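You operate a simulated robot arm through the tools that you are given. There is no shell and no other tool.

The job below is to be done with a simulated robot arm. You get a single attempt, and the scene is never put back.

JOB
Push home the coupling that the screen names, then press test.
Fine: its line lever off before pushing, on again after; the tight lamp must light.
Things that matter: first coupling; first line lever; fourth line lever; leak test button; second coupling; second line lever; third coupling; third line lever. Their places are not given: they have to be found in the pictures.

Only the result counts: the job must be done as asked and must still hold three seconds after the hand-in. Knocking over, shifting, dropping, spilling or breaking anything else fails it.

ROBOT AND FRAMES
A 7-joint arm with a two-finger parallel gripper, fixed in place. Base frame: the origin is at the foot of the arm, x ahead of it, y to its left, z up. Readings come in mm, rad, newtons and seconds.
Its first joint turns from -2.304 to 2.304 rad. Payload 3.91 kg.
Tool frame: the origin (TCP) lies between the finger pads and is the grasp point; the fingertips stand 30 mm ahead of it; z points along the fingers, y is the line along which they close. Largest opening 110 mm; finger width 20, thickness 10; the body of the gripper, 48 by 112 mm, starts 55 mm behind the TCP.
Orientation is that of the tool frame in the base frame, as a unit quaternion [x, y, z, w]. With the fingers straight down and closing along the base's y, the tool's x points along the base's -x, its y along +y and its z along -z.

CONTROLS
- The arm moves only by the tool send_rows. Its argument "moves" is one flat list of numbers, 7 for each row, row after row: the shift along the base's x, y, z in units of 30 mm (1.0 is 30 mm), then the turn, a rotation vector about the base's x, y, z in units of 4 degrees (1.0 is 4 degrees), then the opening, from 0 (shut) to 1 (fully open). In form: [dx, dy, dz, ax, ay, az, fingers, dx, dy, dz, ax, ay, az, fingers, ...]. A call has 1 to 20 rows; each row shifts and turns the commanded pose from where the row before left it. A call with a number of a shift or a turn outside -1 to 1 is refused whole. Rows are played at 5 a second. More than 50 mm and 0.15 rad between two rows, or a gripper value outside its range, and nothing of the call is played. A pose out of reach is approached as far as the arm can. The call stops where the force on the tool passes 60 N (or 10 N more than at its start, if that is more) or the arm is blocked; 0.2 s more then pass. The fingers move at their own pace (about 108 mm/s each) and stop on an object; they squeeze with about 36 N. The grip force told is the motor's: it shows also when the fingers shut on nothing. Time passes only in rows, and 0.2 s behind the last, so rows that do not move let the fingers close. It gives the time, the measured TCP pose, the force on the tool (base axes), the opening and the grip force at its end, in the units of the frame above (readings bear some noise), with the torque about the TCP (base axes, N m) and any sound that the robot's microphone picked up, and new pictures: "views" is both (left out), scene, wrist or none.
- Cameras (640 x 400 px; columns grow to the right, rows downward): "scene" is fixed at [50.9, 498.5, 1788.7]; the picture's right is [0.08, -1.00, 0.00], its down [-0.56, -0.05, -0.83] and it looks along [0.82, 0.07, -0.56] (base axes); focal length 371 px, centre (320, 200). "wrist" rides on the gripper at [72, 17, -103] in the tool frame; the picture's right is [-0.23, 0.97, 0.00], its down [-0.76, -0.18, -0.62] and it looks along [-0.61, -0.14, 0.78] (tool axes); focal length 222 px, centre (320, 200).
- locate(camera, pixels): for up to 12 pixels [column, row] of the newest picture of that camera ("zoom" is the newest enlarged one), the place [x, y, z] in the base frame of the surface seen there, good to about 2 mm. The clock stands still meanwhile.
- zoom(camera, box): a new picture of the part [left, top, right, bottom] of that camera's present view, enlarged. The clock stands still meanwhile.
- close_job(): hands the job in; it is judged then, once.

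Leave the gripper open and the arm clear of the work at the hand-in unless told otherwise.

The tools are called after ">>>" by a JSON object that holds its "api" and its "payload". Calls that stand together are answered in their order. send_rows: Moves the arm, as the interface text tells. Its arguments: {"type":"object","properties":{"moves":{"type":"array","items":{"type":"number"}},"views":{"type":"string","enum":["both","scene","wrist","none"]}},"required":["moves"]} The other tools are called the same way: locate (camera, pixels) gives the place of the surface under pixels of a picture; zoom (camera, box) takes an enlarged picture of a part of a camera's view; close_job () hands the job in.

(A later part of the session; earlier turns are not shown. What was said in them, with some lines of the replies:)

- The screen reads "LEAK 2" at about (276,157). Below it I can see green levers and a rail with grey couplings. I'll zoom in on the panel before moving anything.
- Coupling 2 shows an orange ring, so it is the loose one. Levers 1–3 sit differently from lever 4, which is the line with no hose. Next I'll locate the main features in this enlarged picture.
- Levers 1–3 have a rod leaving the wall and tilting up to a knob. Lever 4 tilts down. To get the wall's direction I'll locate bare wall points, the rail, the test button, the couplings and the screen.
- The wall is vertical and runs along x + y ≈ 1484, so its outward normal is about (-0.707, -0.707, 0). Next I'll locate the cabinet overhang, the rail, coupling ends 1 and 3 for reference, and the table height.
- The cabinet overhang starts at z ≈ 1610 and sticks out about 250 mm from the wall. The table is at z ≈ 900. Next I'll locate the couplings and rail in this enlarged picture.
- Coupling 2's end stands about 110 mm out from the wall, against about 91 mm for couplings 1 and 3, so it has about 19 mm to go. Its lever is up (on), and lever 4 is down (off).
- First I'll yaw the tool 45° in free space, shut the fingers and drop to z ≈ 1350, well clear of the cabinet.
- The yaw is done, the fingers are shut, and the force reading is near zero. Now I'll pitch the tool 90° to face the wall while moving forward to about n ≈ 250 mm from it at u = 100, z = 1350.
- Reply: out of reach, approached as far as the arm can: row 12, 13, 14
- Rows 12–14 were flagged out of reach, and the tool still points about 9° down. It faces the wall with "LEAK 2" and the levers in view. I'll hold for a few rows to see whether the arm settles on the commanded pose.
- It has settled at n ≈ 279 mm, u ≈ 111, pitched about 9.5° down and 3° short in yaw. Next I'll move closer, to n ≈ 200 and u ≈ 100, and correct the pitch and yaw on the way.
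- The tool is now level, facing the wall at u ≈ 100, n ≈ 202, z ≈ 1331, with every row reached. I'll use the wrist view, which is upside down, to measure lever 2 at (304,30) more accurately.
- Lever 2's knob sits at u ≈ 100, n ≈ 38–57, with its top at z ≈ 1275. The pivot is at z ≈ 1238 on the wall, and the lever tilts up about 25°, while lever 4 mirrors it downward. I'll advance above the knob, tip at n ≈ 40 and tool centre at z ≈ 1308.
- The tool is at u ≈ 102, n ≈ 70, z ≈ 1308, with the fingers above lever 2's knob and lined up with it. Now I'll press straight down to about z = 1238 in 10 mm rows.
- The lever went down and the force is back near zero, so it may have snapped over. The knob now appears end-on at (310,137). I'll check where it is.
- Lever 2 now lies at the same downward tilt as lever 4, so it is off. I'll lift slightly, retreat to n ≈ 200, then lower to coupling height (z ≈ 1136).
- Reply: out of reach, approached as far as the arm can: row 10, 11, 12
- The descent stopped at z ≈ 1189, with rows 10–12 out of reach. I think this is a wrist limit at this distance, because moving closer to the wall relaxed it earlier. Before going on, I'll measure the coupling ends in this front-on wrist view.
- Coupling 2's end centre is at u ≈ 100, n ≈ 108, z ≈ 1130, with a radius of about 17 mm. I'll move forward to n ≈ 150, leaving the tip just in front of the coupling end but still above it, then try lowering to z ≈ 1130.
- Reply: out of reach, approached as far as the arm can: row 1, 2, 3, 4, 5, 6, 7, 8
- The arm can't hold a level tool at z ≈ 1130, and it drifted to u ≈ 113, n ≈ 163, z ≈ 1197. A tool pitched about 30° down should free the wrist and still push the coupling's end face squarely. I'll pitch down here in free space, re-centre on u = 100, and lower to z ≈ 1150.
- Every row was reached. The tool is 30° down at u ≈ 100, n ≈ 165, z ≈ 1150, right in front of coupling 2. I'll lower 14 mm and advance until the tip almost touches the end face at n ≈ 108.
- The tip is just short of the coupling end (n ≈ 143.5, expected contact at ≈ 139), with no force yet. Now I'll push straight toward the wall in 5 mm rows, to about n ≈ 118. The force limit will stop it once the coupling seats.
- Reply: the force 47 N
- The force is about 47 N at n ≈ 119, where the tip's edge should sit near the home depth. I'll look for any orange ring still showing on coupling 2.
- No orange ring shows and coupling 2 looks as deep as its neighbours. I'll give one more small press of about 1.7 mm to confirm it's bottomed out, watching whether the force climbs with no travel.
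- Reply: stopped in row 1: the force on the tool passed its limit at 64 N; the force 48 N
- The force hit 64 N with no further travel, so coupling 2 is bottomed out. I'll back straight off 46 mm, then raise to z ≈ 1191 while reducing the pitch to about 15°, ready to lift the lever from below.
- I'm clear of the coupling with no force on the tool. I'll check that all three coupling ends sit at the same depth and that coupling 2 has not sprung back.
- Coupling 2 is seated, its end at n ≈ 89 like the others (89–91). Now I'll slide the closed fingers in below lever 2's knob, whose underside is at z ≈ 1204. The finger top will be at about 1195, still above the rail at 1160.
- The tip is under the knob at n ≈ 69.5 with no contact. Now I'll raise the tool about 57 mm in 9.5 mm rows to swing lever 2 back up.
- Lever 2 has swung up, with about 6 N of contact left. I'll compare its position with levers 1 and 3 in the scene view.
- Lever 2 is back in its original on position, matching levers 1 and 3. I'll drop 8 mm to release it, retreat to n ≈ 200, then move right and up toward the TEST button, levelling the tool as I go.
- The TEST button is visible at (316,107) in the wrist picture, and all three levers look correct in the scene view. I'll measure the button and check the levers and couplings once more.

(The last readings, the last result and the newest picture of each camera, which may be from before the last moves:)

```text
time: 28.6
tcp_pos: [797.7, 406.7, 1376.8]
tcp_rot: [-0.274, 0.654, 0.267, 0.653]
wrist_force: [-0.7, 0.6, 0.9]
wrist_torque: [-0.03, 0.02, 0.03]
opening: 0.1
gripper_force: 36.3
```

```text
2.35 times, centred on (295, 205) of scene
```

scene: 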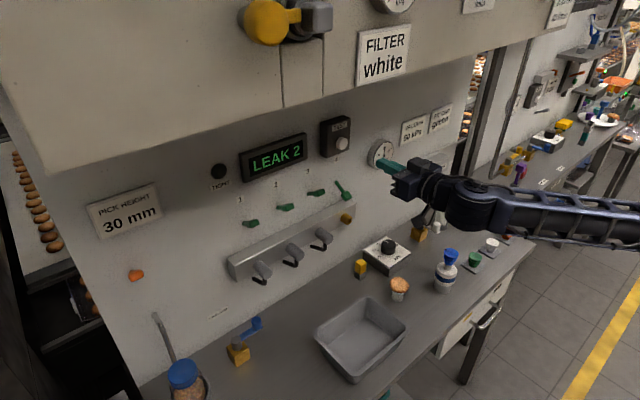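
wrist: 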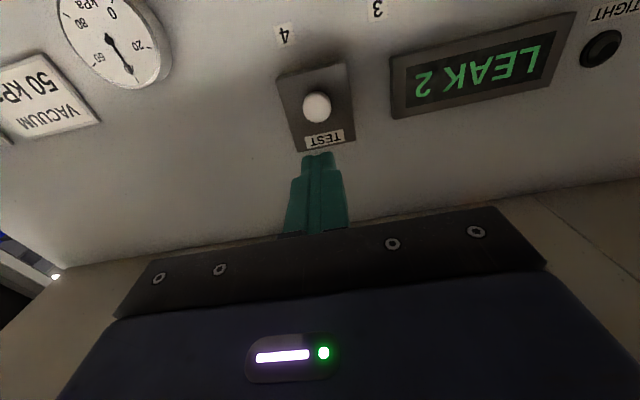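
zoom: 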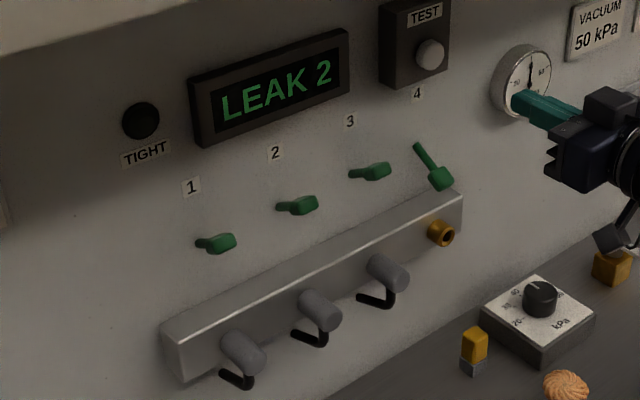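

The levers read 1, 2 and 3 up with 4 down, and the couplings look flush. The button's centre is at u ≈ 280, z ≈ 1376, with its face at n ≈ 48. I'll advance until the tip is about 6 mm in front of it.

>>> {"api": "send_rows", "payload": {"moves": [0.553, 0.519, 0, 0, 0, 0, 0, 0.553, 0.519, 0, 0, 0, 0, 0, 0.553, 0.519, 0, 0, 0, 0, 0, 0.553, 0.519, 0, 0, 0, 0, 0, 0.553, 0.519, 0, 0, 0, 0, 0, 0, 0, 0, 0, 0, 0, 0], "views": "both"}}

```text
time: 30.0
tcp_pos: [881.0, 483.9, 1375.7]
tcp_rot: [-0.273, 0.655, 0.266, 0.653]
wrist_force: [0.3, 0.2, 0.4]
wrist_torque: [0.0, 0.0, 0.01]
opening: 0.0
gripper_force: 35.9
```

scene: 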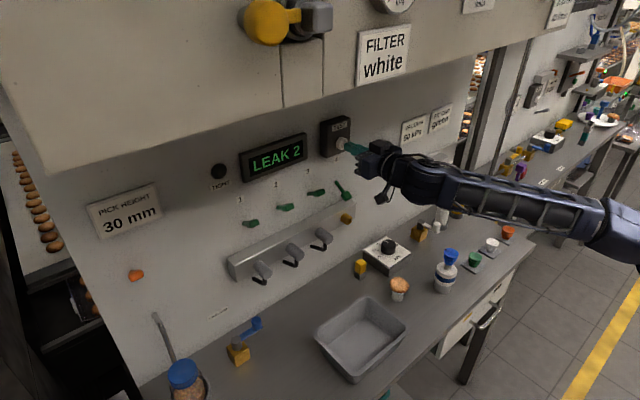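
wrist: 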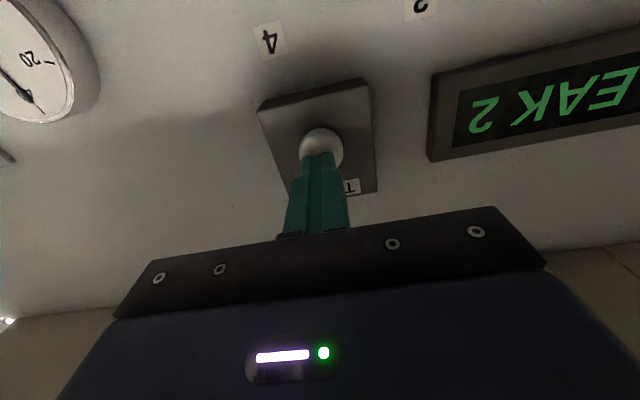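

The tool is lined up at u ≈ 281, n ≈ 84, with no contact yet. Now I'll press in about 3 mm rows.

>>> {"api": "send_rows", "payload": {"moves": [0.07, 0.07, 0, 0, 0, 0, 0, 0.07, 0.07, 0, 0, 0, 0, 0, 0.07, 0.07, 0, 0, 0, 0, 0, 0.07, 0.07, 0, 0, 0, 0, 0, 0.07, 0.07, 0, 0, 0, 0, 0], "views": "both"}}

```text
time: 31.2
tcp_pos: [888.8, 493.7, 1375.0]
tcp_rot: [-0.273, 0.654, 0.267, 0.653]
wrist_force: [-0.9, -3.8, -0.2]
wrist_torque: [-0.01, -0.02, -0.03]
opening: 0.1
gripper_force: 36.2
heard: click
```

scene: 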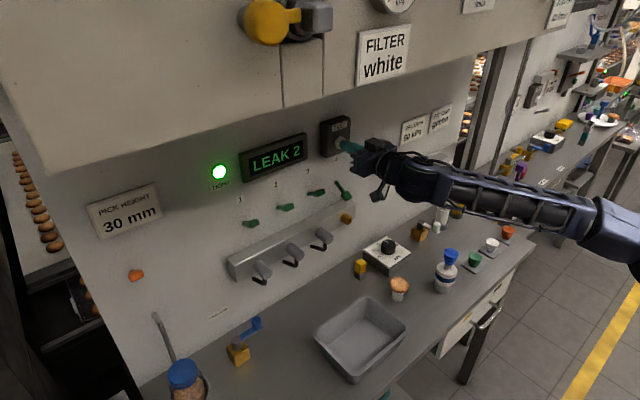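
wrist: 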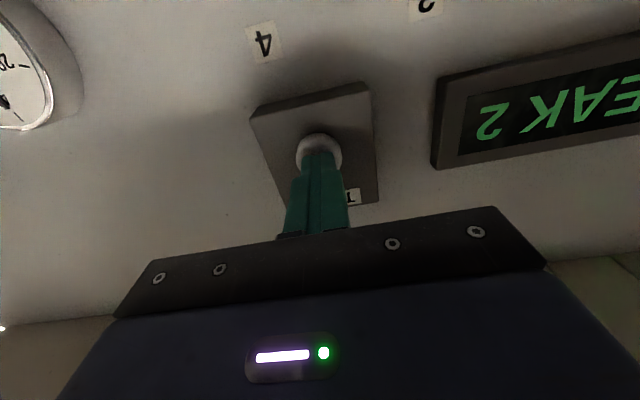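

A click was heard and the TIGHT lamp at (219,172) is lit green. I'll back straight off to n ≈ 200 or more and open the gripper once clear.

>>> {"api": "send_rows", "payload": {"moves": [-0.4, -0.4, 0, 0, 0, 0, 0, -0.51, -0.51, 0, 0, 0, 0, 0, -0.51, -0.51, 0, 0, 0, 0, 0, -0.51, -0.51, 0, 0, 0, 0, 0, -0.51, -0.51, 0, 0, 0, 0, 0, -0.51, -0.51, 0, 0, 0, 0, 0, -0.51, -0.51, 0, 0, 0, 0, 0, 0, 0, 0, 0, 0, 0, 1, 0, 0, 0, 0, 0, 0, 1, 0, 0, 0, 0, 0, 0, 1, 0, 0, 0, 0, 0, 0, 1], "views": "both"}}

```text
time: 33.6
tcp_pos: [784.0, 389.5, 1376.6]
tcp_rot: [-0.273, 0.654, 0.267, 0.653]
wrist_force: [-0.3, -0.2, 0.1]
wrist_torque: [0.0, -0.02, -0.01]
opening: 109.8
gripper_force: 0.1
```

scene: 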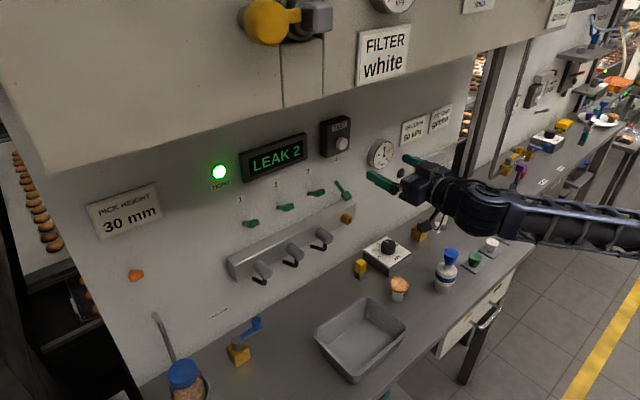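
wrist: 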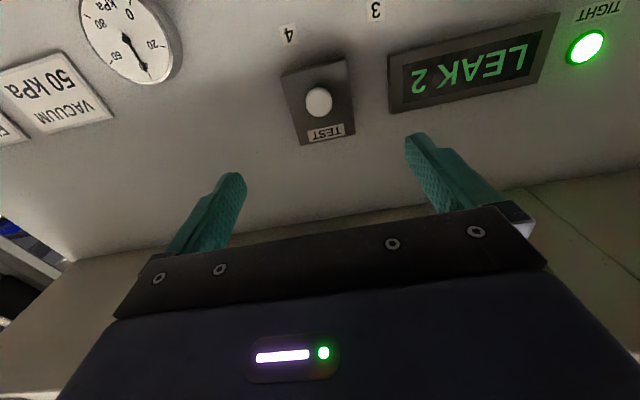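

The arm is clear, the gripper is open and the lamp is still lit. I'll wait about 3 s and take a last close look at the levers, couplings and lamp before handing in.

>>> {"api": "send_rows", "payload": {"moves": [0, 0, 0, 0, 0, 0, 1, 0, 0, 0, 0, 0, 0, 1, 0, 0, 0, 0, 0, 0, 1, 0, 0, 0, 0, 0, 0, 1, 0, 0, 0, 0, 0, 0, 1, 0, 0, 0, 0, 0, 0, 1, 0, 0, 0, 0, 0, 0, 1, 0, 0, 0, 0, 0, 0, 1, 0, 0, 0, 0, 0, 0, 1, 0, 0, 0, 0, 0, 0, 1, 0, 0, 0, 0, 0, 0, 1, 0, 0, 0, 0, 0, 0, 1, 0, 0, 0, 0, 0, 0, 1, 0, 0, 0, 0, 0, 0, 1, 0, 0, 0, 0, 0, 0, 1], "views": "none"}}

>>> {"api": "zoom", "payload": {"camera": "scene", "box": [200, 130, 370, 290]}}

```text
time: 36.8
tcp_pos: [784.9, 390.7, 1375.1]
tcp_rot: [-0.273, 0.654, 0.266, 0.653]
wrist_force: [-0.1, -0.1, 0.6]
wrist_torque: [0.01, -0.02, -0.02]
opening: 110.0
gripper_force: 0.1
```

```text
2.50 times, centred on (285, 210) of scene
```

zoom: 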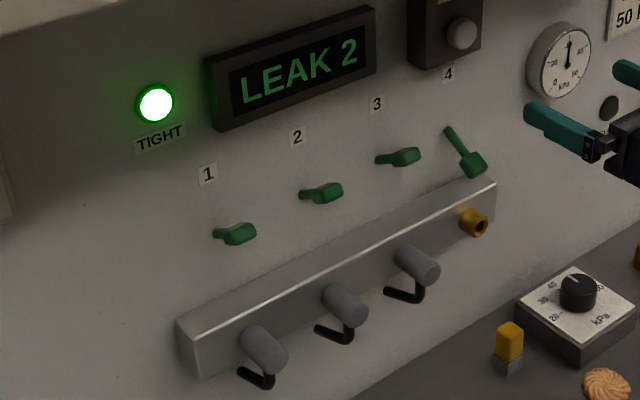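

After 3 s the TIGHT lamp is still green, coupling 2 is flush with no orange showing, and levers 1–3 are up with lever 4 untouched. The arm is clear with the gripper open, so I'm handing the job in.

>>> {"api": "close_job", "payload": {}}

```text
The job is handed in.
```

The job is done and handed in. The screen named line 2. I switched its lever off, pushed coupling 2 home, switched the lever back on and pressed TEST.

- **Coupling 2:** it stuck out about 19 mm with an orange ring showing. Now it sits at the same depth as couplings 1 and 3, and no orange is visible.
- **Lever 2:** it is back in the on position, matching levers 1 and 3. Levers 1, 3 and 4 were not touched.
- **Leak test:** the button clicked, the tight lamp lit green, and it was still lit more than three seconds later.

At hand-in the gripper was open and the arm was clear of the panel. I saw nothing else knocked or shifted.
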